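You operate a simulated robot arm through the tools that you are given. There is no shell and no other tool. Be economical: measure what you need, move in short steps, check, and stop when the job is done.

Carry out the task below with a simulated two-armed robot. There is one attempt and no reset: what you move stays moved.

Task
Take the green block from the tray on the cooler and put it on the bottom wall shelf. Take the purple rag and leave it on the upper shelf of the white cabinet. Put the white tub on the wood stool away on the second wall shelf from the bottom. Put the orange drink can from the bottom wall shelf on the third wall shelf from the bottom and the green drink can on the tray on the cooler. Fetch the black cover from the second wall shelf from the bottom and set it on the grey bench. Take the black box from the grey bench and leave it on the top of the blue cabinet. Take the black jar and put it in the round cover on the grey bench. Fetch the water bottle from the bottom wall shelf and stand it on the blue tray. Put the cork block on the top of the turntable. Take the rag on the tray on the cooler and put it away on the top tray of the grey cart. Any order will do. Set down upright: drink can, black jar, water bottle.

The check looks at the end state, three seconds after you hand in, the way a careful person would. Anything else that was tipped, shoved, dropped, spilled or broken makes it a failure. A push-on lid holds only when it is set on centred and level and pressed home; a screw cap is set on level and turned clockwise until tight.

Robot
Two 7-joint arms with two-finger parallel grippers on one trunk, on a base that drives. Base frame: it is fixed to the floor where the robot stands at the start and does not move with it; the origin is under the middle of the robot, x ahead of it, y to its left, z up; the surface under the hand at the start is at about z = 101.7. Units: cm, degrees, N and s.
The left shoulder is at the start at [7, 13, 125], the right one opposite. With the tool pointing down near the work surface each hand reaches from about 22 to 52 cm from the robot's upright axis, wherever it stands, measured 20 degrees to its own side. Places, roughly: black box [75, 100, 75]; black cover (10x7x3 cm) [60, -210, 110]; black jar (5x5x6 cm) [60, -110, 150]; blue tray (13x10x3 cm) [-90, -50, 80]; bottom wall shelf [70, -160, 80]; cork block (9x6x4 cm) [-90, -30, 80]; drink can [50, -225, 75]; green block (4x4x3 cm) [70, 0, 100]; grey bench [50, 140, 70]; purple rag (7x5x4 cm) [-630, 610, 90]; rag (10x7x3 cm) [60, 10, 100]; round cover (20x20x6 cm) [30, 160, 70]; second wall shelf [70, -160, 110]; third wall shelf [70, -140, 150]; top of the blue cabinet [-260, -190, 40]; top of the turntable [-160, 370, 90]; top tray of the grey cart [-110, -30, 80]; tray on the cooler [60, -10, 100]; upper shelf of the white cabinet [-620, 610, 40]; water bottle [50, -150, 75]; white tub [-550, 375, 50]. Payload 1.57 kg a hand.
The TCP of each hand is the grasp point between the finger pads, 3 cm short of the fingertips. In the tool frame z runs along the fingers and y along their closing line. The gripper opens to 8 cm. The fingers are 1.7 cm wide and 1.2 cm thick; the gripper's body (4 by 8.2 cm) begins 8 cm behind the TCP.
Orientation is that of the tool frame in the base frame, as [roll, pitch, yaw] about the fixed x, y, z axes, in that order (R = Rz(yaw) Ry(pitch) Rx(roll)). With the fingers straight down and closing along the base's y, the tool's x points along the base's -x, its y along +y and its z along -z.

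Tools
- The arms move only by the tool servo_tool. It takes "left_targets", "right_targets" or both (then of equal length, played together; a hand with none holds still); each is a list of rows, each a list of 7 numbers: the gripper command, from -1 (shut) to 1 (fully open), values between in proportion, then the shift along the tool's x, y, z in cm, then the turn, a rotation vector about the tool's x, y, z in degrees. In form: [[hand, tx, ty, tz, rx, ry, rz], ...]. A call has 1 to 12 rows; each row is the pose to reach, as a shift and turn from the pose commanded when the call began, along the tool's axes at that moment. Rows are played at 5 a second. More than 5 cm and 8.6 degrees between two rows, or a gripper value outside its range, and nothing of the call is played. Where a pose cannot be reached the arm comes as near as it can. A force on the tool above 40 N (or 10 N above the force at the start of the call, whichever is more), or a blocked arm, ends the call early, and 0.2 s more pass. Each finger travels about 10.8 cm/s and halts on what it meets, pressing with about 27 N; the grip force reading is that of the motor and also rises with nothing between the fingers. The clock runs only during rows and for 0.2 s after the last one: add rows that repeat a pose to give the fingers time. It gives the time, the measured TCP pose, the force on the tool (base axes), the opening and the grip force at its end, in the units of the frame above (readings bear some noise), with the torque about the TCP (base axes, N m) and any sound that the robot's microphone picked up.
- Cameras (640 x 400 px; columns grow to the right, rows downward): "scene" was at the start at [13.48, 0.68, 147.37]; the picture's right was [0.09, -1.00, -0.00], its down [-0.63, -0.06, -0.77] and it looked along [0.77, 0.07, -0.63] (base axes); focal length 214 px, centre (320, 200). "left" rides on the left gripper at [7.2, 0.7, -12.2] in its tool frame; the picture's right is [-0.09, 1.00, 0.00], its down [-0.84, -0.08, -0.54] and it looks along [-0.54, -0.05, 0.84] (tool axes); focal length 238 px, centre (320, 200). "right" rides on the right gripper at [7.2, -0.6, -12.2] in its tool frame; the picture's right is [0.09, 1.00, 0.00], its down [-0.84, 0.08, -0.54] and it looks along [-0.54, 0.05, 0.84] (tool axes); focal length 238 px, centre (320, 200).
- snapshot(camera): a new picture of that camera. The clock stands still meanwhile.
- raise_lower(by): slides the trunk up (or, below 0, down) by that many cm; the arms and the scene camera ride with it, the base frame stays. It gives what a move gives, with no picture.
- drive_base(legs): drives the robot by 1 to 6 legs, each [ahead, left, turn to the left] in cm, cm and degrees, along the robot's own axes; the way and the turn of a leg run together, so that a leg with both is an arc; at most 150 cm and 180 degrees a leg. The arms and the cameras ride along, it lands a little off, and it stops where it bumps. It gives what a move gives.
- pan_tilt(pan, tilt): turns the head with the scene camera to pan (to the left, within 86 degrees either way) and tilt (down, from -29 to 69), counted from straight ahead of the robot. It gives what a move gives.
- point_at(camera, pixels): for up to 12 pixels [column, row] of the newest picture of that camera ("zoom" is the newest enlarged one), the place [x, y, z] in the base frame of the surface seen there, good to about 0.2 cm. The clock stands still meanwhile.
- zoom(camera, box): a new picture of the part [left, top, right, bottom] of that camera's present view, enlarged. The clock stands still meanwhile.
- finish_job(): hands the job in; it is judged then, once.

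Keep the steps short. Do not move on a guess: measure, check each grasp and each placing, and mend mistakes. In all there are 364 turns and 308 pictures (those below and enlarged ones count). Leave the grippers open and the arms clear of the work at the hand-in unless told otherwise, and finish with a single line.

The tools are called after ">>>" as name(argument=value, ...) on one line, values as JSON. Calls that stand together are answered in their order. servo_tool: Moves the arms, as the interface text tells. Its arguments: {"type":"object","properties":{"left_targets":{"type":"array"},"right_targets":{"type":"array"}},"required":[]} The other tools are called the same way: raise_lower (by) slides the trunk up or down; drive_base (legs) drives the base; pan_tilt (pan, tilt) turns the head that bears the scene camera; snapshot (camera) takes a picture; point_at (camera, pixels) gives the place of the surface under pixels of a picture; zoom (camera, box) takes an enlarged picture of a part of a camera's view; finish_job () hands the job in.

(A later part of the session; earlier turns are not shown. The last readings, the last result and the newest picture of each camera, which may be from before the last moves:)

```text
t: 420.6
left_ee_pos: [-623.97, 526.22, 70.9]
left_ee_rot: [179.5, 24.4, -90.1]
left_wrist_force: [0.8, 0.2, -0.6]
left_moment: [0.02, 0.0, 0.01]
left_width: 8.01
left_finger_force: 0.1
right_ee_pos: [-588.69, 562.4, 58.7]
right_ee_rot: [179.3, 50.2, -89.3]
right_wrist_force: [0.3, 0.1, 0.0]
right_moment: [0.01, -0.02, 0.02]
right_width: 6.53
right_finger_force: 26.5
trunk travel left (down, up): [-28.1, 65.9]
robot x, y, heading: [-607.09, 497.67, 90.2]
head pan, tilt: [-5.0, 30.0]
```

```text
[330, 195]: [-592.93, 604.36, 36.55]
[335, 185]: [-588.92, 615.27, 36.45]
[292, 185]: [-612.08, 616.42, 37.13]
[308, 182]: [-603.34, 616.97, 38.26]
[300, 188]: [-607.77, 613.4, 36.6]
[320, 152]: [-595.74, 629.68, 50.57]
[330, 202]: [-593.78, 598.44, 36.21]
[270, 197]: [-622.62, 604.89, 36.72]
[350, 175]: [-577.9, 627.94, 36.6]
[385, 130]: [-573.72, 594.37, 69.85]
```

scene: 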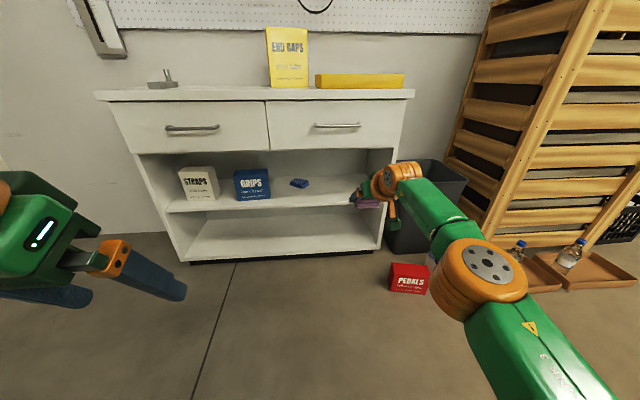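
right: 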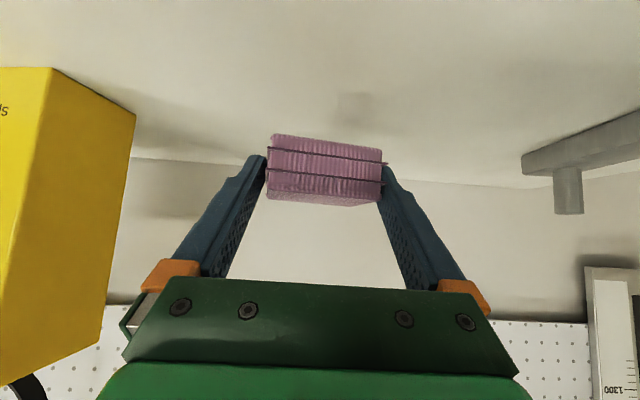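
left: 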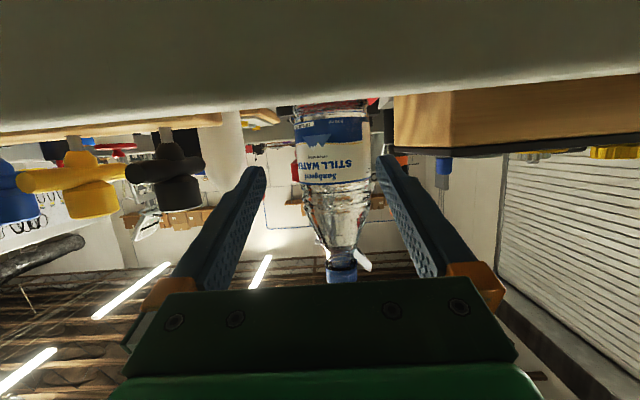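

The upper shelf (z 36.55) is free around x -589, y 605. I'll lower the trunk 17 cm, then drive in.

>>> raise_lower(by=-16.7)

>>> drive_base(legs=[[30, 0, 0], [11.5, 0, 0]])

>>> snapshot(camera="right")

>>> snapshot(camera="scene")

```text
t: 422.5
left_ee_pos: [-624.19, 526.27, 54.22]
left_ee_rot: [179.5, 24.3, -90.2]
left_wrist_force: [-0.5, 0.3, -0.4]
left_moment: [0.0, 0.02, 0.01]
left_width: 7.99
left_finger_force: 0.1
right_ee_pos: [-588.67, 562.39, 41.93]
right_ee_rot: [179.4, 50.2, -89.4]
right_wrist_force: [0.4, 0.2, -0.2]
right_moment: [-0.02, -0.01, 0.02]
right_width: 6.49
right_finger_force: 27.3
trunk travel left (down, up): [-11.4, 82.6]
robot x, y, heading: [-607.03, 498.01, 90.2]
head pan, tilt: [-5.0, 30.0]
```

```text
t: 425.3
left_ee_pos: [-623.82, 568.11, 54.29]
left_ee_rot: [179.5, 24.4, -90.4]
left_wrist_force: [-0.3, 1.2, -0.8]
left_moment: [0.03, -0.03, -0.01]
left_width: 8.02
left_finger_force: 0.1
right_ee_pos: [-588.47, 604.09, 41.93]
right_ee_rot: [179.5, 50.2, -89.6]
right_wrist_force: [0.1, -0.6, -0.3]
right_moment: [-0.01, -0.01, 0.03]
right_width: 6.5
right_finger_force: 26.8
trunk travel left (down, up): [-11.4, 82.6]
robot x, y, heading: [-607.17, 539.02, 89.9]
head pan, tilt: [-5.0, 30.0]
```

```text
151 pictures are left
```

right: 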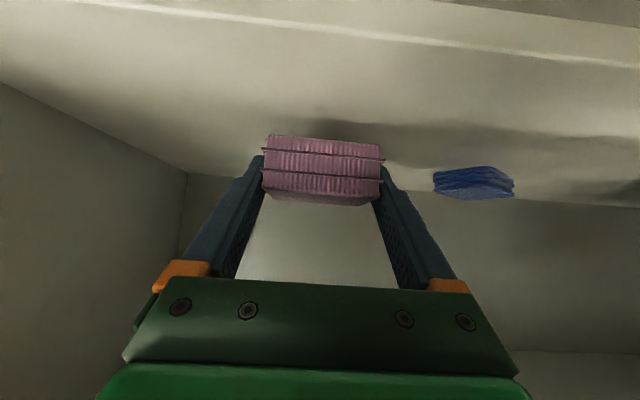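

```text
150 pictures are left
```

scene: 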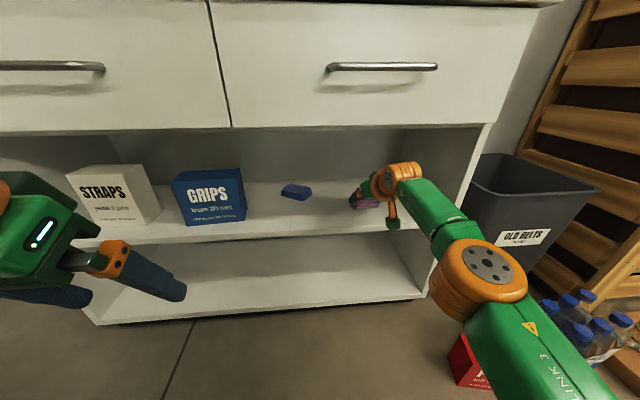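

>>> drive_base(legs=[[2.5, 0, 0]])

>>> raise_lower(by=-2.4)

>>> zoom(camera="scene", box=[320, 130, 440, 250])

```text
t: 426.1
left_ee_pos: [-623.82, 570.4, 54.33]
left_ee_rot: [179.5, 24.3, -90.3]
left_wrist_force: [0.4, 0.6, -0.5]
left_moment: [0.02, -0.02, 0.02]
left_width: 8.0
left_finger_force: 0.0
right_ee_pos: [-588.49, 606.54, 41.97]
right_ee_rot: [179.5, 50.2, -89.6]
right_wrist_force: [-0.1, 0.1, -0.6]
right_moment: [-0.01, -0.01, 0.03]
right_width: 6.5
right_finger_force: 26.9
trunk travel left (down, up): [-11.4, 82.6]
robot x, y, heading: [-606.91, 542.22, 89.9]
head pan, tilt: [-5.0, 30.0]
```

```text
t: 426.9
left_ee_pos: [-623.83, 570.5, 51.97]
left_ee_rot: [179.4, 24.3, -90.4]
left_wrist_force: [-0.2, -0.6, 0.0]
left_moment: [0.03, -0.02, -0.02]
left_width: 8.01
left_finger_force: 0.1
right_ee_pos: [-588.48, 606.53, 39.51]
right_ee_rot: [179.4, 50.2, -89.6]
right_wrist_force: [-0.5, -0.4, -0.1]
right_moment: [-0.01, -0.01, 0.0]
right_width: 6.54
right_finger_force: 27.0
trunk travel left (down, up): [-9.0, 85.0]
robot x, y, heading: [-606.93, 541.45, 89.7]
head pan, tilt: [-5.0, 30.0]
```

```text
3.33 times, centred on (380, 190) of scene
```

zoom: 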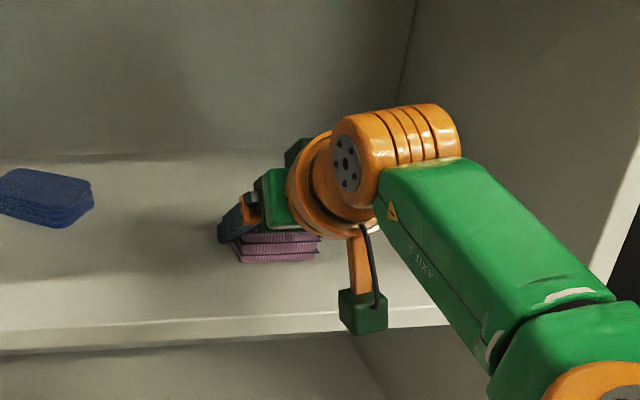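

Good; resting on the shelf. I'll open and drive straight back.

>>> servo_tool(right_targets=[[-0.3, 0, 0, 0, 0, 0, 0], [0.6, 0, 0, 0, 0, 0, 0], [1, 0, 0, 0, 0, 0, 0], [1, 0, 0, 0, 0, 0, 0]])

>>> drive_base(legs=[[-45, 0, 0.3]])

>>> raise_lower(by=40)

>>> snapshot(camera="scene")

```text
t: 427.9
left_ee_pos: [-623.83, 570.51, 51.81]
left_ee_rot: [179.5, 24.3, -90.4]
left_wrist_force: [0.4, 0.1, 0.4]
left_moment: [0.02, 0.01, 0.03]
left_width: 7.97
left_finger_force: 0.1
right_ee_pos: [-588.39, 606.45, 39.55]
right_ee_rot: [179.5, 50.1, -89.7]
right_wrist_force: [0.1, -0.2, 0.5]
right_moment: [0.0, -0.01, -0.05]
right_width: 8.0
right_finger_force: 0.1
trunk travel left (down, up): [-9.0, 85.0]
robot x, y, heading: [-606.92, 541.96, 90.1]
head pan, tilt: [-5.0, 30.0]
```

```text
t: 430.6
left_ee_pos: [-623.92, 525.55, 51.89]
left_ee_rot: [179.5, 24.4, -90.1]
left_wrist_force: [0.2, -0.1, -0.2]
left_moment: [0.01, 0.01, 0.0]
left_width: 7.98
left_finger_force: 0.1
right_ee_pos: [-588.81, 561.75, 39.54]
right_ee_rot: [179.3, 50.2, -89.3]
right_wrist_force: [0.3, -0.1, 1.0]
right_moment: [0.01, 0.03, -0.03]
right_width: 7.98
right_finger_force: 0.0
trunk travel left (down, up): [-9.0, 85.0]
robot x, y, heading: [-607.11, 497.07, 90.3]
head pan, tilt: [-5.0, 30.0]
```

```text
t: 434.4
left_ee_pos: [-623.97, 525.5, 91.89]
left_ee_rot: [179.5, 24.4, -90.1]
left_wrist_force: [1.3, 1.0, 0.0]
left_moment: [0.03, 0.01, -0.04]
left_width: 7.99
left_finger_force: 0.2
right_ee_pos: [-588.75, 561.78, 79.61]
right_ee_rot: [179.5, 50.2, -89.3]
right_wrist_force: [0.0, -0.8, 0.4]
right_moment: [-0.03, 0.01, 0.01]
right_width: 8.0
right_finger_force: 0.2
trunk travel left (down, up): [-49.0, 45.0]
robot x, y, heading: [-606.74, 497.01, 90.2]
head pan, tilt: [-5.0, 30.0]
```

```text
148 pictures are left
```

scene: 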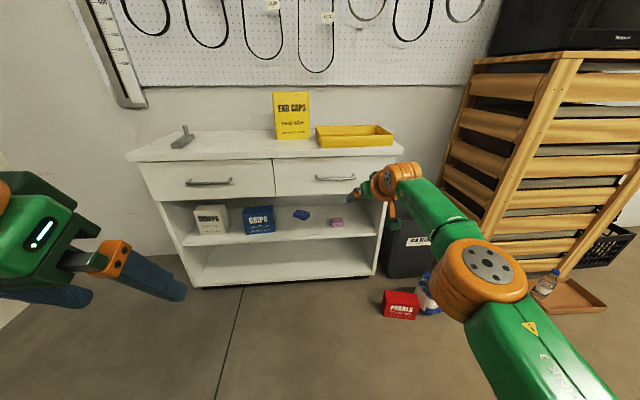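

The purple rag is on the upper shelf. I'll pull the right hand in, raise, and turn toward the stool.

>>> servo_tool(right_targets=[[1, 2.8, 0, -3.4, 0, 0, 0], [1, 5.6, 0, -6.8, 0, 0, 0], [1, 8.4, 0, -10.1, 0, 0, 0], [1, 11.3, 0, -13.5, 0, 0, 0], [1, 14.1, 0, -16.9, 0, 0, 0]])

>>> raise_lower(by=35)

>>> drive_base(legs=[[0, -40, 0], [0, 0, -175]])

>>> pan_tilt(pan=0, tilt=40)

>>> snapshot(camera="scene")

```text
t: 435.6
left_ee_pos: [-623.91, 525.46, 91.93]
left_ee_rot: [179.5, 24.5, -90.1]
left_wrist_force: [0.8, -1.0, 0.4]
left_moment: [0.03, 0.0, 0.0]
left_width: 7.99
left_finger_force: 0.0
right_ee_pos: [-588.3, 539.7, 79.49]
right_ee_rot: [179.4, 50.3, -89.4]
right_wrist_force: [-0.5, -1.1, 0.6]
right_moment: [0.02, 0.01, 0.01]
right_width: 8.0
right_finger_force: 0.0
trunk travel left (down, up): [-49.0, 45.0]
robot x, y, heading: [-607.27, 497.18, 90.2]
head pan, tilt: [-5.0, 30.0]
```

```text
t: 439.0
left_ee_pos: [-623.9, 525.54, 126.97]
left_ee_rot: [179.6, 24.4, -90.0]
left_wrist_force: [-0.1, 0.6, -0.5]
left_moment: [-0.01, 0.01, 0.02]
left_width: 8.0
left_finger_force: 0.2
right_ee_pos: [-588.44, 539.59, 114.65]
right_ee_rot: [179.4, 50.3, -89.3]
right_wrist_force: [-0.6, -0.7, -0.9]
right_moment: [-0.02, -0.01, -0.03]
right_width: 7.98
right_finger_force: 0.0
trunk travel left (down, up): [-84.0, 10.0]
robot x, y, heading: [-606.85, 497.38, 90.3]
head pan, tilt: [-5.0, 30.0]
```

```text
t: 448.7
left_ee_pos: [-547.48, 470.09, 126.91]
left_ee_rot: [179.5, 24.4, 94.5]
left_wrist_force: [-0.4, 0.3, -0.5]
left_moment: [0.0, -0.01, -0.01]
left_width: 8.02
left_finger_force: 0.1
right_ee_pos: [-581.88, 453.18, 114.52]
right_ee_rot: [179.3, 50.2, 95.3]
right_wrist_force: [-0.5, 0.0, 0.8]
right_moment: [0.03, 0.03, -0.01]
right_width: 7.97
right_finger_force: 0.1
trunk travel left (down, up): [-84.0, 10.0]
robot x, y, heading: [-567.07, 496.67, -85.3]
head pan, tilt: [-5.0, 30.0]
```

```text
t: 449.4
left_ee_pos: [-547.6, 470.1, 126.93]
left_ee_rot: [179.5, 24.4, 94.5]
left_wrist_force: [0.2, 0.4, 0.6]
left_moment: [-0.02, -0.06, 0.0]
left_width: 8.01
left_finger_force: 0.1
right_ee_pos: [-582.0, 453.16, 114.51]
right_ee_rot: [179.4, 50.2, 95.3]
right_wrist_force: [0.4, 0.1, -0.2]
right_moment: [-0.01, 0.01, -0.01]
right_width: 8.0
right_finger_force: 0.0
trunk travel left (down, up): [-84.0, 10.0]
robot x, y, heading: [-566.81, 497.13, -85.6]
head pan, tilt: [0.0, 40.0]
```

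```text
147 pictures are left
```

scene: 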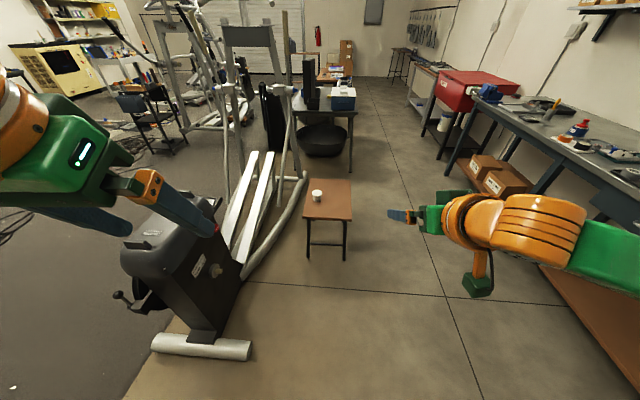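

>>> zoom(camera="scene", box=[280, 160, 380, 270])

>>> point_at(camera="scene", pixels=[[317, 192], [317, 200], [312, 195], [322, 195], [308, 218], [350, 218], [330, 210], [300, 180], [240, 345], [230, 250]])

```text
3.64 times, centred on (330, 215) of scene
```

zoom: 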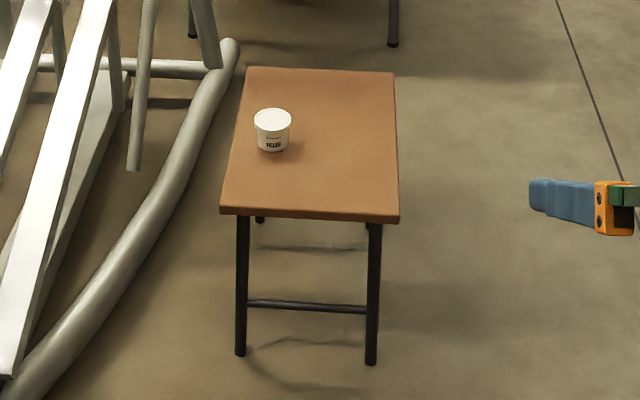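

```text
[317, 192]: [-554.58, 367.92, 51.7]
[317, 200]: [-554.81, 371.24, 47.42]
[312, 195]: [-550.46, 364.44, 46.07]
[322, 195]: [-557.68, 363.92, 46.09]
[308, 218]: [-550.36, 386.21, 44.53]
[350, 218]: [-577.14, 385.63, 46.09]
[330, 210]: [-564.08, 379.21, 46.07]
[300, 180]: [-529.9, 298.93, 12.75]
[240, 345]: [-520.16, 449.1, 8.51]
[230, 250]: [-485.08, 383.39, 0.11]
```

>>> point_at(camera="scene", pixels=[[282, 100], [300, 140], [240, 120], [150, 230], [305, 185], [278, 200], [490, 95], [470, 170], [600, 200]])

>>> drive_base(legs=[[0, 0, -4.4], [40, -5, 0]])

>>> snapshot(camera="scene")

```text
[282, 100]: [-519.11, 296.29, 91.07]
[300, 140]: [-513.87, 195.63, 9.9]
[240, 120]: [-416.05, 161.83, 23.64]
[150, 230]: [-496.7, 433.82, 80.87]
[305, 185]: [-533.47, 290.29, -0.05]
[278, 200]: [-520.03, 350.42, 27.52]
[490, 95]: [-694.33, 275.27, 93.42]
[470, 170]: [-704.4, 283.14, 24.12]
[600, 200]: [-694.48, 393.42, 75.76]
```

```text
t: 452.4
left_ee_pos: [-554.47, 429.16, 127.0]
left_ee_rot: [179.5, 24.4, 90.1]
left_wrist_force: [0.0, -0.2, -0.1]
left_moment: [-0.02, 0.02, 0.03]
left_width: 7.97
left_finger_force: 0.0
right_ee_pos: [-590.12, 414.78, 114.74]
right_ee_rot: [179.4, 50.3, 91.1]
right_wrist_force: [-0.2, -0.2, -0.8]
right_moment: [-0.02, 0.0, 0.01]
right_width: 8.01
right_finger_force: 0.1
trunk travel left (down, up): [-84.0, 10.0]
robot x, y, heading: [-571.44, 457.65, -89.6]
head pan, tilt: [0.0, 40.0]
```

```text
145 pictures are left
```

scene: 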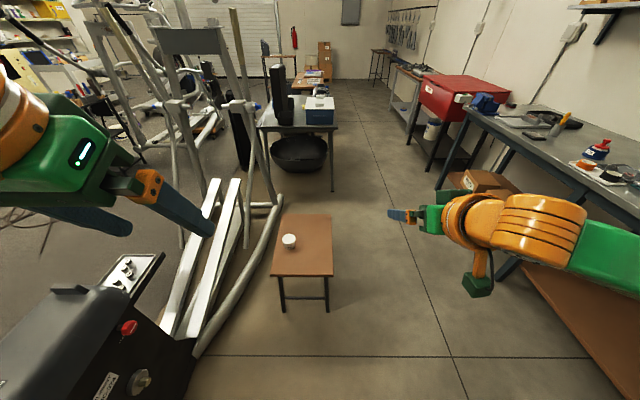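

I'll drive 25 cm closer, lower 40 cm, and extend the left hand with 50° tilt toward the tub.

>>> drive_base(legs=[[25, 0, -0.3]])

>>> raise_lower(by=-40)

>>> servo_tool(left_targets=[[1, -2.2, 0, 1, 0, -4.5, 0], [1, -4.4, 0, 2, 0, -9, 0], [1, -6.6, 0, 3.2, 0, -13.5, 0], [1, -8.8, 0, 4.4, 0, -18, 0], [1, -11, 0, 5.6, 0, -22.5, 0], [1, -13, 0, 7, 0, -25.8, 0]])

>>> snapshot(camera="left")

```text
t: 454.2
left_ee_pos: [-554.46, 404.37, 126.82]
left_ee_rot: [179.5, 24.6, 89.9]
left_wrist_force: [-0.5, 0.5, -0.3]
left_moment: [-0.01, 0.01, -0.03]
left_width: 8.0
left_finger_force: 0.0
right_ee_pos: [-590.08, 390.08, 114.68]
right_ee_rot: [179.4, 50.4, 90.8]
right_wrist_force: [-0.2, 0.3, 0.9]
right_moment: [0.01, 0.0, 0.02]
right_width: 8.01
right_finger_force: 0.2
trunk travel left (down, up): [-84.0, 10.0]
robot x, y, heading: [-571.57, 432.63, -89.9]
head pan, tilt: [0.0, 40.0]
```

```text
t: 458.0
left_ee_pos: [-554.35, 404.04, 86.95]
left_ee_rot: [179.5, 24.3, 89.9]
left_wrist_force: [0.2, -0.4, 0.2]
left_moment: [0.01, -0.01, 0.02]
left_width: 8.01
left_finger_force: 0.0
right_ee_pos: [-589.99, 389.82, 74.59]
right_ee_rot: [179.4, 50.2, 90.7]
right_wrist_force: [0.0, -0.9, 0.9]
right_moment: [0.0, 0.0, -0.01]
right_width: 7.99
right_finger_force: 0.1
trunk travel left (down, up): [-44.0, 50.0]
robot x, y, heading: [-571.65, 432.44, -89.8]
head pan, tilt: [0.0, 40.0]
```

```text
t: 459.4
left_ee_pos: [-554.48, 389.32, 85.79]
left_ee_rot: [179.3, 50.3, 89.6]
left_wrist_force: [0.5, -0.1, -0.2]
left_moment: [-0.02, 0.04, 0.01]
left_width: 8.0
left_finger_force: 0.1
right_ee_pos: [-590.05, 389.8, 74.41]
right_ee_rot: [179.5, 50.3, 90.8]
right_wrist_force: [-0.1, 0.3, 0.4]
right_moment: [-0.03, 0.03, 0.03]
right_width: 7.99
right_finger_force: 0.1
trunk travel left (down, up): [-44.0, 50.0]
robot x, y, heading: [-571.32, 432.44, -89.9]
head pan, tilt: [0.0, 40.0]
```

```text
144 pictures are left
```

left: 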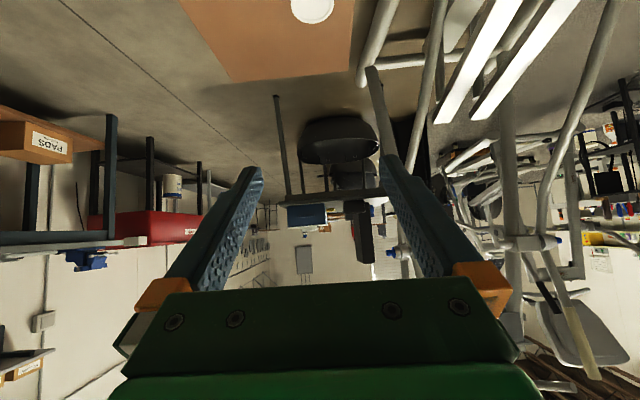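

>>> raise_lower(by=-29)

>>> snapshot(camera="left")

>>> point_at(camera="left", pixels=[[315, 120], [315, 100], [315, 80]])

```text
t: 462.3
left_ee_pos: [-554.52, 389.27, 56.89]
left_ee_rot: [179.2, 50.3, 89.7]
left_wrist_force: [-0.1, 0.5, -0.5]
left_moment: [0.02, 0.04, -0.01]
left_width: 8.0
left_finger_force: 0.0
right_ee_pos: [-590.16, 389.68, 45.52]
right_ee_rot: [179.4, 50.3, 90.8]
right_wrist_force: [0.7, -0.3, -0.2]
right_moment: [-0.04, -0.03, -0.01]
right_width: 8.0
right_finger_force: 0.0
trunk travel left (down, up): [-15.0, 79.0]
robot x, y, heading: [-571.88, 432.52, -89.7]
head pan, tilt: [0.0, 40.0]
```

```text
143 pictures are left
```

left: 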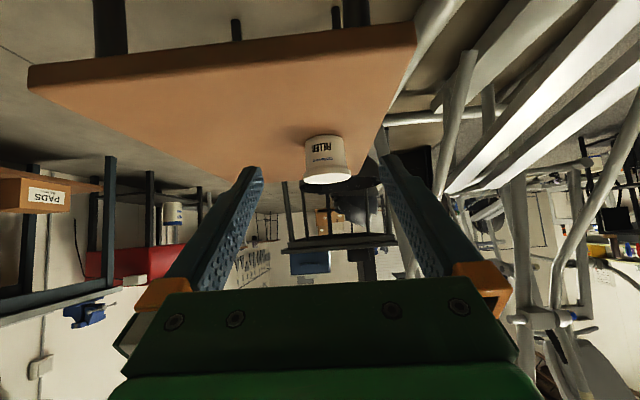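

```text
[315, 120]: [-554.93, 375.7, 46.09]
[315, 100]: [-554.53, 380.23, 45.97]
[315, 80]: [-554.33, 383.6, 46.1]
```

>>> zoom(camera="left", box=[280, 110, 380, 200])

>>> point_at(camera="left", pixels=[[326, 150], [327, 168], [310, 152], [342, 150], [308, 172], [347, 170], [328, 180]])

```text
4.44 times, centred on (330, 155) of left
```

zoom: 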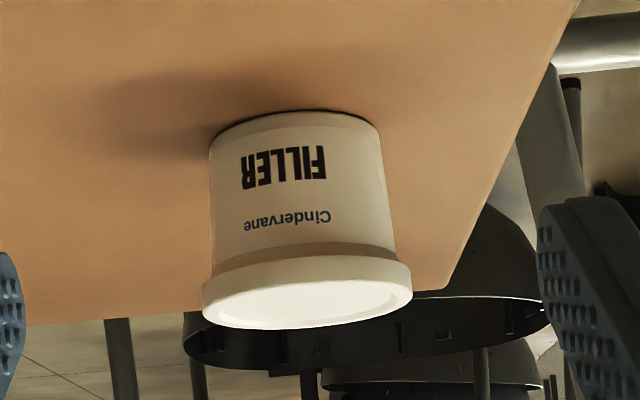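

```text
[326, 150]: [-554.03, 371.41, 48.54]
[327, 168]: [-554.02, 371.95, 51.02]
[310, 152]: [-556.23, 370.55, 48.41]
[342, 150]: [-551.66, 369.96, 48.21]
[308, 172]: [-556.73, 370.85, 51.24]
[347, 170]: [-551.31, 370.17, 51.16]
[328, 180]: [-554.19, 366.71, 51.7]
```

The tub is at (-554.0,368.7), body about 5.4 cm wide with a 6 cm rim. I'll drive 5 cm closer and approach it in two stages.

>>> drive_base(legs=[[5, 0, 0]])

>>> servo_tool(left_targets=[[1, 0.5, 0.2, 4.5, 0, 0, 0], [1, 0.5, 0.4, 8.5, 0, 0, 0], [1, -0.5, 0.5, 11.5, 0, 0, 0], [1, -0.5, 0.5, 11.5, 0, 0, 0]])

>>> snapshot(camera="left")

```text
t: 463.2
left_ee_pos: [-554.46, 384.29, 56.8]
left_ee_rot: [179.4, 50.2, 89.7]
left_wrist_force: [0.6, -0.3, -0.2]
left_moment: [-0.02, 0.03, -0.01]
left_width: 8.02
left_finger_force: 0.0
right_ee_pos: [-590.05, 384.8, 45.53]
right_ee_rot: [179.4, 50.2, 90.7]
right_wrist_force: [-0.7, -0.5, 0.2]
right_moment: [0.0, 0.04, 0.0]
right_width: 7.98
right_finger_force: 0.0
trunk travel left (down, up): [-15.0, 79.0]
robot x, y, heading: [-571.25, 427.52, -89.9]
head pan, tilt: [0.0, 40.0]
```

```text
t: 464.2
left_ee_pos: [-553.86, 375.09, 49.83]
left_ee_rot: [179.4, 50.2, 89.6]
left_wrist_force: [0.2, -0.3, -0.2]
left_moment: [0.0, -0.01, -0.02]
left_width: 8.0
left_finger_force: 0.0
right_ee_pos: [-590.11, 384.74, 45.53]
right_ee_rot: [179.4, 50.2, 90.8]
right_wrist_force: [-0.2, 0.7, 0.4]
right_moment: [-0.01, 0.01, 0.01]
right_width: 8.01
right_finger_force: 0.0
trunk travel left (down, up): [-15.0, 79.0]
robot x, y, heading: [-571.13, 427.21, -89.7]
head pan, tilt: [0.0, 40.0]
```

```text
141 pictures are left
```

left: 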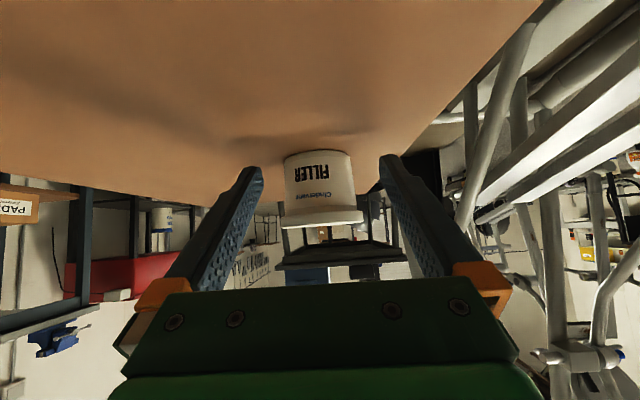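

>>> servo_tool(left_targets=[[1, -1.5, 0, 2.5, 0, 0, 0], [1, -3.1, 0, 4.95, 0, 0, 0], [1, -3.1, 0, 4.95, 0, 0, 0], [0.3, -3.1, 0, 4.95, 0, 0, 0], [-0.3, -3.1, 0, 4.95, 0, 0, 0], [-1, -3.1, 0, 4.95, 0, 0, 0], [-1, -3.1, 0, 4.95, 0, 0, 0]])

>>> snapshot(camera="left")

```text
t: 465.9
left_ee_pos: [-553.79, 369.34, 49.13]
left_ee_rot: [179.3, 50.2, 89.6]
left_wrist_force: [-0.2, -3.3, 1.0]
left_moment: [-0.11, -0.03, 0.01]
left_width: 6.1
left_finger_force: 27.4
right_ee_pos: [-590.11, 384.79, 45.56]
right_ee_rot: [179.4, 50.2, 90.8]
right_wrist_force: [0.6, -0.4, 0.3]
right_moment: [0.0, -0.01, 0.03]
right_width: 7.99
right_finger_force: 0.2
trunk travel left (down, up): [-15.0, 79.0]
robot x, y, heading: [-571.31, 427.64, -89.8]
head pan, tilt: [0.0, 40.0]
```

```text
140 pictures are left
```

left: 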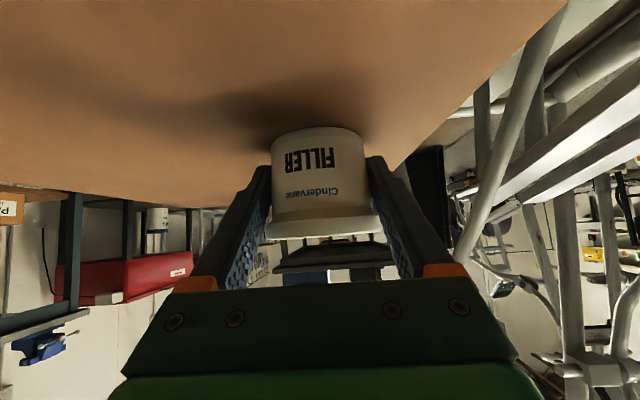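

Gripped. I'll lift with the trunk, keeping the hand's attitude, and check.

>>> raise_lower(by=25)

>>> snapshot(camera="left")

```text
t: 468.4
left_ee_pos: [-553.9, 369.26, 74.08]
left_ee_rot: [179.4, 50.2, 89.5]
left_wrist_force: [-0.1, 0.2, -3.1]
left_moment: [0.02, 0.01, 0.0]
left_width: 6.1
left_finger_force: 26.8
right_ee_pos: [-590.07, 384.65, 70.5]
right_ee_rot: [179.5, 50.2, 90.8]
right_wrist_force: [-1.4, -0.3, 0.2]
right_moment: [0.02, 0.01, -0.02]
right_width: 8.02
right_finger_force: 0.0
trunk travel left (down, up): [-40.0, 54.0]
robot x, y, heading: [-571.43, 427.27, -89.7]
head pan, tilt: [0.0, 40.0]
```

```text
139 pictures are left
```

left: 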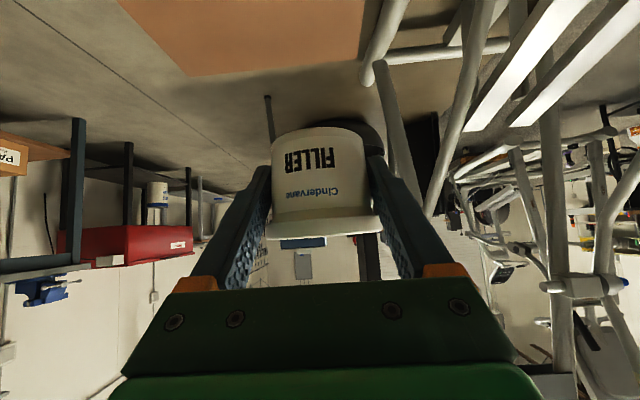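

The tub is held (3.1 N). I'll back away from the stool, raise, and tuck the left hand in.

>>> drive_base(legs=[[-68, 0, 0]])

>>> servo_tool(left_targets=[[-1, 2.6, 0, -3.1, 0, 0, 0], [-1, 5.2, 0, -6.2, 0, 0, 0], [-1, 7.8, 0, -9.3, 0, 0, 0], [-1, 10.4, 0, -12.4, 0, 0, 0], [-1, 12.8, 0, -15.4, 0, 0, 0]])

>>> raise_lower(by=40)

>>> drive_base(legs=[[0, 145, 0]])

>>> snapshot(camera="scene")

```text
t: 472.2
left_ee_pos: [-554.03, 437.41, 74.17]
left_ee_rot: [179.3, 50.2, 89.4]
left_wrist_force: [0.5, -0.9, -2.8]
left_moment: [0.03, -0.01, 0.01]
left_width: 6.13
left_finger_force: 27.2
right_ee_pos: [-590.31, 452.9, 70.61]
right_ee_rot: [179.6, 50.2, 90.7]
right_wrist_force: [1.1, 0.8, 0.1]
right_moment: [-0.01, 0.02, 0.03]
right_width: 7.99
right_finger_force: 0.0
trunk travel left (down, up): [-40.0, 54.0]
robot x, y, heading: [-571.34, 495.42, -89.7]
head pan, tilt: [0.0, 40.0]
```

```text
t: 473.4
left_ee_pos: [-553.87, 457.5, 74.1]
left_ee_rot: [179.3, 50.3, 89.6]
left_wrist_force: [-0.1, 0.4, -2.9]
left_moment: [0.02, -0.02, 0.01]
left_width: 6.12
left_finger_force: 27.5
right_ee_pos: [-590.3, 452.98, 70.52]
right_ee_rot: [179.4, 50.2, 90.7]
right_wrist_force: [-0.3, 0.4, -0.8]
right_moment: [-0.01, 0.0, 0.02]
right_width: 7.99
right_finger_force: 0.1
trunk travel left (down, up): [-40.0, 54.0]
robot x, y, heading: [-571.75, 495.45, -89.9]
head pan, tilt: [0.0, 40.0]
```

```text
t: 477.2
left_ee_pos: [-553.95, 457.47, 114.11]
left_ee_rot: [179.2, 50.2, 89.4]
left_wrist_force: [-0.1, -0.7, -2.9]
left_moment: [0.04, 0.01, -0.03]
left_width: 6.1
left_finger_force: 26.7
right_ee_pos: [-590.26, 452.9, 110.38]
right_ee_rot: [179.5, 50.1, 90.7]
right_wrist_force: [-0.9, 0.3, 1.0]
right_moment: [0.02, 0.01, 0.0]
right_width: 7.99
right_finger_force: 0.0
trunk travel left (down, up): [-80.0, 14.0]
robot x, y, heading: [-571.54, 495.46, -90.0]
head pan, tilt: [0.0, 40.0]
```

```text
t: 484.4
left_ee_pos: [-409.26, 457.69, 113.96]
left_ee_rot: [179.2, 50.2, 89.6]
left_wrist_force: [-0.6, 0.7, -2.5]
left_moment: [0.06, 0.01, 0.01]
left_width: 6.11
left_finger_force: 27.2
right_ee_pos: [-445.43, 453.15, 110.44]
right_ee_rot: [179.3, 50.1, 90.8]
right_wrist_force: [0.1, 0.3, -0.5]
right_moment: [0.01, 0.0, 0.0]
right_width: 7.99
right_finger_force: 0.0
trunk travel left (down, up): [-80.0, 14.0]
robot x, y, heading: [-426.71, 495.38, -90.0]
head pan, tilt: [0.0, 40.0]
```

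```text
138 pictures are left
```

scene: 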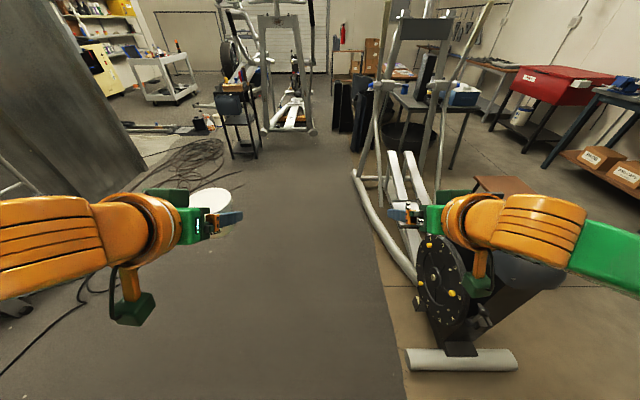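

Good overview. I'll return the way I came, first diagonally to (-289,303).

>>> drive_base(legs=[[96, 68.5, 0], [96, 68.5, 0], [73, 0, 0]])

>>> snapshot(camera="scene")

```text
t: 499.6
left_ee_pos: [-273.42, 192.15, 114.11]
left_ee_rot: [179.3, 50.2, 89.6]
left_wrist_force: [1.1, -0.7, -2.9]
left_moment: [-0.01, -0.01, 0.02]
left_width: 6.13
left_finger_force: 26.9
right_ee_pos: [-309.79, 187.66, 110.52]
right_ee_rot: [179.4, 50.2, 90.8]
right_wrist_force: [-0.8, -0.2, 0.3]
right_moment: [0.01, -0.01, -0.02]
right_width: 8.0
right_finger_force: 0.1
trunk travel left (down, up): [-80.0, 14.0]
robot x, y, heading: [-291.3, 230.06, -89.8]
head pan, tilt: [0.0, 40.0]
```

```text
137 pictures are left
```

scene: 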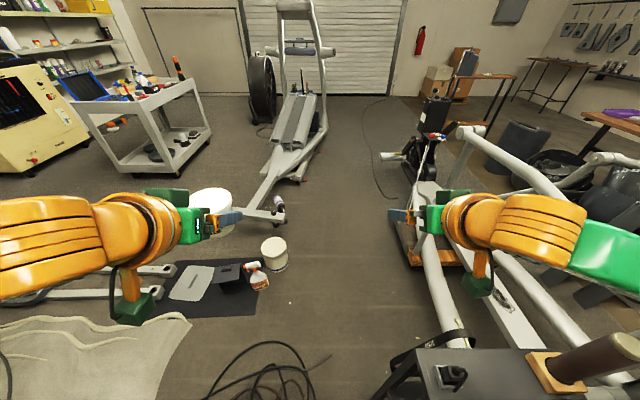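

>>> raise_lower(by=13)

>>> drive_base(legs=[[61, 3, 0], [0, 76, 0]])

>>> snapshot(camera="scene")

```text
t: 501.1
left_ee_pos: [-273.61, 191.97, 127.07]
left_ee_rot: [179.4, 50.1, 89.6]
left_wrist_force: [-0.5, -0.1, -3.2]
left_moment: [0.03, 0.03, 0.0]
left_width: 6.09
left_finger_force: 26.7
right_ee_pos: [-309.81, 187.4, 123.58]
right_ee_rot: [179.4, 50.0, 90.8]
right_wrist_force: [0.5, -0.7, -0.4]
right_moment: [0.0, 0.0, 0.01]
right_width: 8.02
right_finger_force: 0.0
trunk travel left (down, up): [-93.0, 1.0]
robot x, y, heading: [-291.53, 230.26, -89.6]
head pan, tilt: [0.0, 40.0]
```

```text
t: 508.3
left_ee_pos: [-194.24, 130.72, 127.1]
left_ee_rot: [179.2, 50.2, 89.6]
left_wrist_force: [0.1, -0.1, -2.8]
left_moment: [-0.01, -0.04, 0.0]
left_width: 6.1
left_finger_force: 27.2
right_ee_pos: [-230.58, 126.19, 123.51]
right_ee_rot: [179.3, 50.2, 90.7]
right_wrist_force: [-0.8, -0.4, -0.1]
right_moment: [0.01, 0.01, 0.01]
right_width: 7.99
right_finger_force: 0.1
trunk travel left (down, up): [-93.0, 1.0]
robot x, y, heading: [-211.67, 168.9, -89.6]
head pan, tilt: [0.0, 40.0]
```

```text
136 pictures are left
```

scene: 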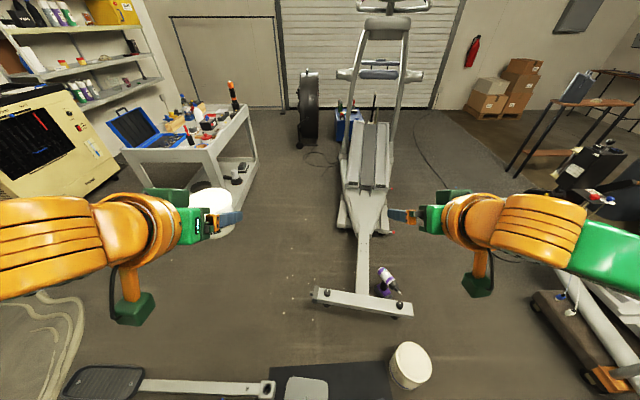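

>>> drive_base(legs=[[-25, 40, 0], [0, 138, 0], [70, 8, 0], [75, 0, 0]])

>>> snapshot(camera="scene")

```text
t: 524.8
left_ee_pos: [-8.31, 10.06, 127.12]
left_ee_rot: [179.3, 50.3, 89.2]
left_wrist_force: [0.2, -0.5, -3.0]
left_moment: [0.02, 0.02, 0.03]
left_width: 6.11
left_finger_force: 27.0
right_ee_pos: [-44.72, 5.78, 123.58]
right_ee_rot: [179.4, 50.2, 90.4]
right_wrist_force: [0.0, -0.3, -0.9]
right_moment: [-0.02, -0.02, 0.01]
right_width: 8.03
right_finger_force: 0.0
trunk travel left (down, up): [-93.0, 1.0]
robot x, y, heading: [-25.84, 48.17, -90.2]
head pan, tilt: [0.0, 40.0]
```

```text
135 pictures are left
```

scene: 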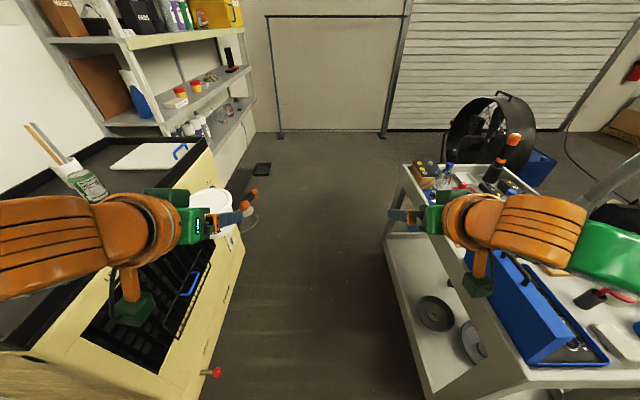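

The lane is clear. I'll drive on to y≈-165 and turn to face the shelves.

>>> drive_base(legs=[[110, 0, 0], [108, 0, 0], [0, 0, 90]])

>>> pan_tilt(pan=0, tilt=25)

>>> snapshot(camera="scene")

```text
t: 539.4
left_ee_pos: [11.53, -150.45, 126.98]
left_ee_rot: [179.2, 50.2, -179.2]
left_wrist_force: [-0.3, -0.2, -3.1]
left_moment: [-0.03, 0.05, -0.03]
left_width: 6.07
left_finger_force: 26.6
right_ee_pos: [16.8, -186.56, 123.45]
right_ee_rot: [179.5, 50.1, -178.0]
right_wrist_force: [-0.9, -1.3, 0.4]
right_moment: [-0.01, -0.02, -0.02]
right_width: 7.99
right_finger_force: 0.0
trunk travel left (down, up): [-93.0, 1.0]
robot x, y, heading: [-25.92, -168.57, 1.6]
head pan, tilt: [0.0, 40.0]
```

```text
t: 540.2
left_ee_pos: [11.46, -150.37, 127.0]
left_ee_rot: [179.3, 50.1, -179.2]
left_wrist_force: [0.6, 0.1, -2.4]
left_moment: [-0.01, 0.04, -0.01]
left_width: 6.08
left_finger_force: 27.3
right_ee_pos: [16.86, -186.48, 123.52]
right_ee_rot: [179.4, 50.0, -178.0]
right_wrist_force: [-1.2, 0.1, 0.8]
right_moment: [0.02, -0.02, -0.01]
right_width: 8.0
right_finger_force: 0.0
trunk travel left (down, up): [-93.0, 1.0]
robot x, y, heading: [-26.17, -169.02, 1.4]
head pan, tilt: [0.0, 25.0]
```

```text
134 pictures are left
```

scene: 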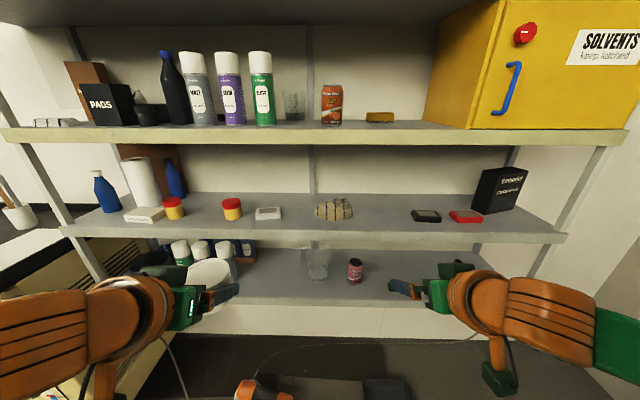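

>>> point_at(camera="scene", pixels=[[380, 220], [380, 228], [352, 212], [411, 216], [427, 216], [441, 216], [427, 211], [450, 216], [465, 216], [380, 205], [144, 118], [284, 212]])

>>> zoom(camera="scene", box=[300, 170, 560, 250])

```text
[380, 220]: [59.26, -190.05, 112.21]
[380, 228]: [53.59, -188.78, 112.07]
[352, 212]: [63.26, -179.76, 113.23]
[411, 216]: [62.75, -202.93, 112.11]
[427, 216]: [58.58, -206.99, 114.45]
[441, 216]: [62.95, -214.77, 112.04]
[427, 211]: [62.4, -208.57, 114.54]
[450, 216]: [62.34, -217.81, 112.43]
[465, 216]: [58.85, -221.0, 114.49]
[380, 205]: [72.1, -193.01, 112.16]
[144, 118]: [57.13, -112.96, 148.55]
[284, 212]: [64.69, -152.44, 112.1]
```

```text
2.46 times, centred on (430, 210) of scene
```

zoom: 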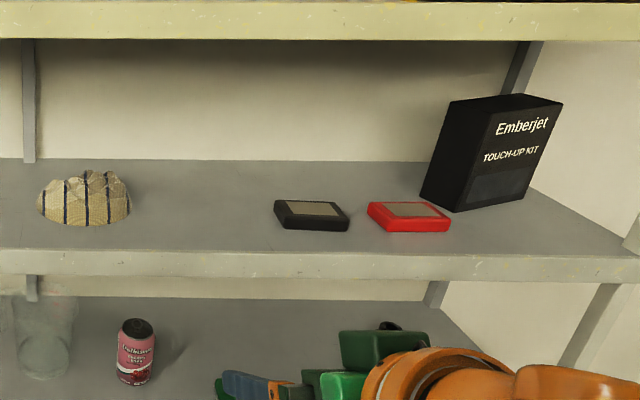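

The free spot on the second shelf is around (59,-191), surface z 112.1. I'll slide right 40 cm, pull the right hand in, and drive up.

>>> drive_base(legs=[[0, -40, -1.4]])

>>> servo_tool(left_targets=[[-1, 2, 0, 2, 0, 0, 0], [-1, 4, 0, 4, 0, 0, 0], [-1, 5.4, 0, 4.5, 0, 0, 0]], right_targets=[[1, 2.6, 0, -3.1, 0, 0, 0], [1, 5.2, 0, -6.2, 0, 0, 0], [1, 7.7, 0, -9.2, 0, 0, 0]])

>>> drive_base(legs=[[31, 0, 0]])

>>> snapshot(camera="left")

>>> snapshot(camera="scene")

```text
t: 542.7
left_ee_pos: [12.59, -191.06, 127.01]
left_ee_rot: [179.5, 50.2, 179.8]
left_wrist_force: [0.0, 0.0, -3.8]
left_moment: [-0.02, 0.04, -0.03]
left_width: 6.06
left_finger_force: 26.8
right_ee_pos: [17.09, -227.28, 123.53]
right_ee_rot: [179.6, 50.1, -178.9]
right_wrist_force: [-0.3, 0.8, 0.1]
right_moment: [-0.01, -0.01, -0.01]
right_width: 8.03
right_finger_force: 0.2
trunk travel left (down, up): [-93.0, 1.0]
robot x, y, heading: [-25.44, -208.82, -0.0]
head pan, tilt: [0.0, 25.0]
```

```text
t: 543.5
left_ee_pos: [14.21, -191.26, 120.45]
left_ee_rot: [179.4, 50.1, 179.6]
left_wrist_force: [-0.1, 0.1, -3.0]
left_moment: [0.02, 0.02, 0.02]
left_width: 6.07
left_finger_force: 26.4
left hand out of reach, approached as far as the arm can: row 2, 3
right_ee_pos: [9.68, -228.44, 128.19]
right_ee_rot: [179.6, 50.0, -179.1]
right_wrist_force: [0.1, 0.5, 0.6]
right_moment: [-0.01, 0.0, 0.0]
right_width: 7.97
right_finger_force: 0.2
right hand out of reach, approached as far as the arm can: row 2, 3
trunk travel left (down, up): [-93.0, 1.0]
robot x, y, heading: [-25.65, -209.05, 0.2]
head pan, tilt: [0.0, 25.0]
```

```text
t: 545.6
left_ee_pos: [44.86, -191.34, 120.63]
left_ee_rot: [179.3, 50.1, 179.5]
left_wrist_force: [0.0, 0.0, -2.9]
left_moment: [0.02, 0.04, -0.01]
left_width: 6.12
left_finger_force: 27.2
right_ee_pos: [40.23, -228.53, 128.17]
right_ee_rot: [179.4, 50.1, -179.3]
right_wrist_force: [-0.4, -0.3, -0.3]
right_moment: [0.0, 0.01, 0.02]
right_width: 8.0
right_finger_force: 0.0
trunk travel left (down, up): [-93.0, 1.0]
robot x, y, heading: [5.56, -208.78, 0.2]
head pan, tilt: [0.0, 25.0]
```

```text
132 pictures are left
```

left: 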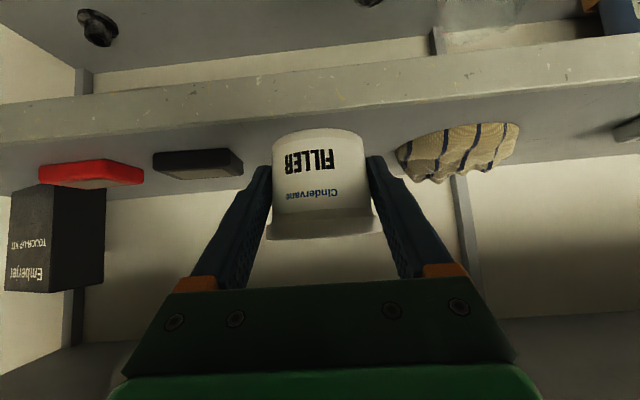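

```text
131 pictures are left
```

scene: 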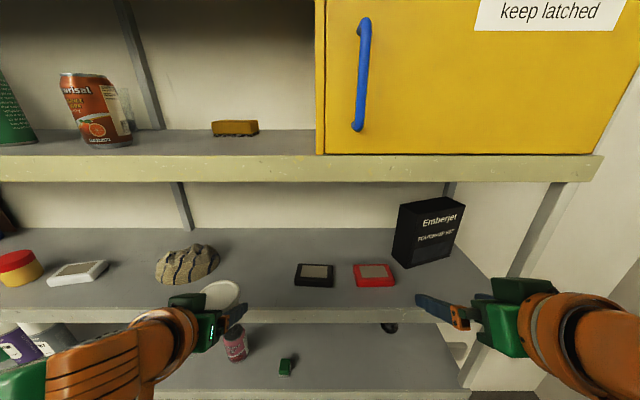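

>>> servo_tool(left_targets=[[-1, -2.4, 0, 4.1, 0, 0, 0], [-1, -4.8, 0, 8.2, 0, 0, 0], [-1, -7.15, 0, 12.4, 0, 0, 0], [-1, -6.1, 0, 13.3, 0, 0, 0], [-1, -5.4, 0, 13.85, 0, 0, 0], [-1, -5.4, 0, 13.85, 0, 0, 0]])

>>> zoom(camera="scene", box=[160, 220, 320, 340])

```text
t: 547.0
left_ee_pos: [59.35, -191.1, 115.83]
left_ee_rot: [179.4, 50.1, 179.4]
left_wrist_force: [-0.4, 0.3, -3.1]
left_moment: [0.03, 0.02, -0.03]
left_width: 6.12
left_finger_force: 27.0
right_ee_pos: [40.64, -228.47, 128.1]
right_ee_rot: [179.3, 49.9, -179.3]
right_wrist_force: [-0.4, -0.9, 0.0]
right_moment: [0.01, -0.02, -0.01]
right_width: 8.0
right_finger_force: 0.0
trunk travel left (down, up): [-93.0, 1.0]
robot x, y, heading: [5.57, -209.1, 0.1]
head pan, tilt: [0.0, 25.0]
```

```text
3.33 times, centred on (240, 280) of scene
```

zoom: 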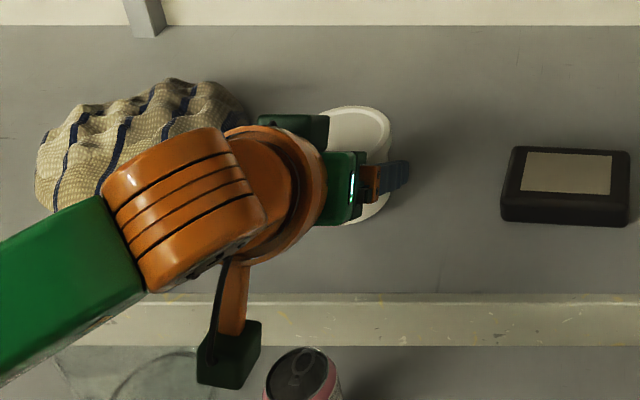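

>>> servo_tool(left_targets=[[-1, 0.3, 0, 0.25, 0, 0, 0], [-1, 0.55, 0, 0.46, 0, 0, 0], [-1, 0.55, 0, 0.46, 0, 0, 0]])

```text
t: 547.8
left_ee_pos: [59.28, -191.2, 115.14]
left_ee_rot: [179.3, 50.1, 179.6]
left_wrist_force: [1.3, -0.1, -0.5]
left_moment: [0.0, -0.12, 0.03]
left_width: 6.1
left_finger_force: 27.0
right_ee_pos: [40.46, -228.44, 128.11]
right_ee_rot: [179.4, 50.1, -179.3]
right_wrist_force: [0.0, -0.5, 0.6]
right_moment: [0.0, -0.02, 0.0]
right_width: 8.02
right_finger_force: 0.1
trunk travel left (down, up): [-93.0, 1.0]
robot x, y, heading: [5.17, -208.63, 0.0]
head pan, tilt: [0.0, 25.0]
```

Touching down (weight taken). I'll open and draw straight back.

>>> servo_tool(left_targets=[[0, 0.1, 0, 0.05, 0, 0, 0], [0.6, 0.1, 0, 0.05, 0, 0, 0], [1, 0.1, 0, 0.05, 0, 0, 0], [1, 0.1, 0, 0.05, 0, 0, 0], [1, 2.4, 0, -3, 0, 0, 0], [1, 4.8, 0, -6.4, 0, 0, 0], [1, 7, 0, -9.8, 0, 0, 0]])

>>> snapshot(camera="left")

```text
t: 549.4
left_ee_pos: [47.02, -191.27, 116.04]
left_ee_rot: [179.3, 50.1, 179.5]
left_wrist_force: [0.7, 0.1, 0.6]
left_moment: [0.04, -0.02, 0.0]
left_width: 8.0
left_finger_force: 0.0
right_ee_pos: [40.39, -228.45, 128.22]
right_ee_rot: [179.4, 50.2, -179.3]
right_wrist_force: [-0.4, 0.4, 0.1]
right_moment: [0.01, -0.03, 0.0]
right_width: 8.01
right_finger_force: 0.1
trunk travel left (down, up): [-93.0, 1.0]
robot x, y, heading: [5.68, -209.3, 0.2]
head pan, tilt: [0.0, 25.0]
```

```text
129 pictures are left
```

left: 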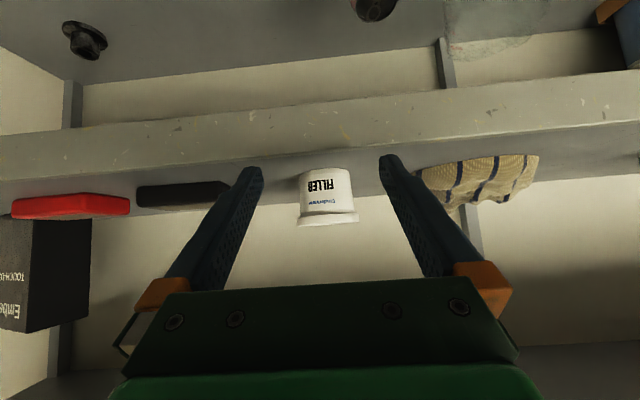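

The tub stands on the second shelf. Next is the black cover. I'll measure it closely.

>>> zoom(camera="scene", box=[270, 240, 430, 310])

>>> point_at(camera="zoom", pixels=[[113, 97], [110, 170], [245, 172], [250, 105], [180, 98], [180, 180], [105, 140], [252, 140], [180, 165], [350, 100], [345, 165]])

```text
4.00 times, centred on (350, 275) of scene
```

zoom: 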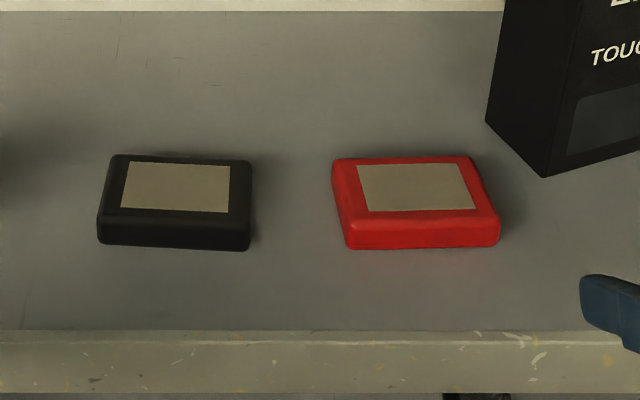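

```text
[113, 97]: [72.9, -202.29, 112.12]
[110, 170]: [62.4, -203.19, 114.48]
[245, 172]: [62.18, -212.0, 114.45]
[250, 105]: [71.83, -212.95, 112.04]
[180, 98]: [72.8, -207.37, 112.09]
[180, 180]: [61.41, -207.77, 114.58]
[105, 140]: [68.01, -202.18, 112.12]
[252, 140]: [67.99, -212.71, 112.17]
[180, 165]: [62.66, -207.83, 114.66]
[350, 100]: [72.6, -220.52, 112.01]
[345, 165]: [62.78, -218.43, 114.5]
```

>>> point_at(camera="zoom", pixels=[[180, 158], [180, 212], [180, 243], [118, 160], [245, 165], [102, 215], [247, 222], [100, 240], [248, 248], [180, 150], [253, 200], [103, 190]])

```text
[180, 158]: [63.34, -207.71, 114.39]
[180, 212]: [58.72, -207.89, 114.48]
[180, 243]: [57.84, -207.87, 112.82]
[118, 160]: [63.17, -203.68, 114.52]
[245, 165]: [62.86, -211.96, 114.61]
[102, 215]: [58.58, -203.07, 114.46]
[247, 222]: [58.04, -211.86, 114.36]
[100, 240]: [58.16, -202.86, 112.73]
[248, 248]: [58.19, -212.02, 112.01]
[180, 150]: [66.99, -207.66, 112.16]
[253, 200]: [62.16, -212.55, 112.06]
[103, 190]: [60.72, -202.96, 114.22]
```

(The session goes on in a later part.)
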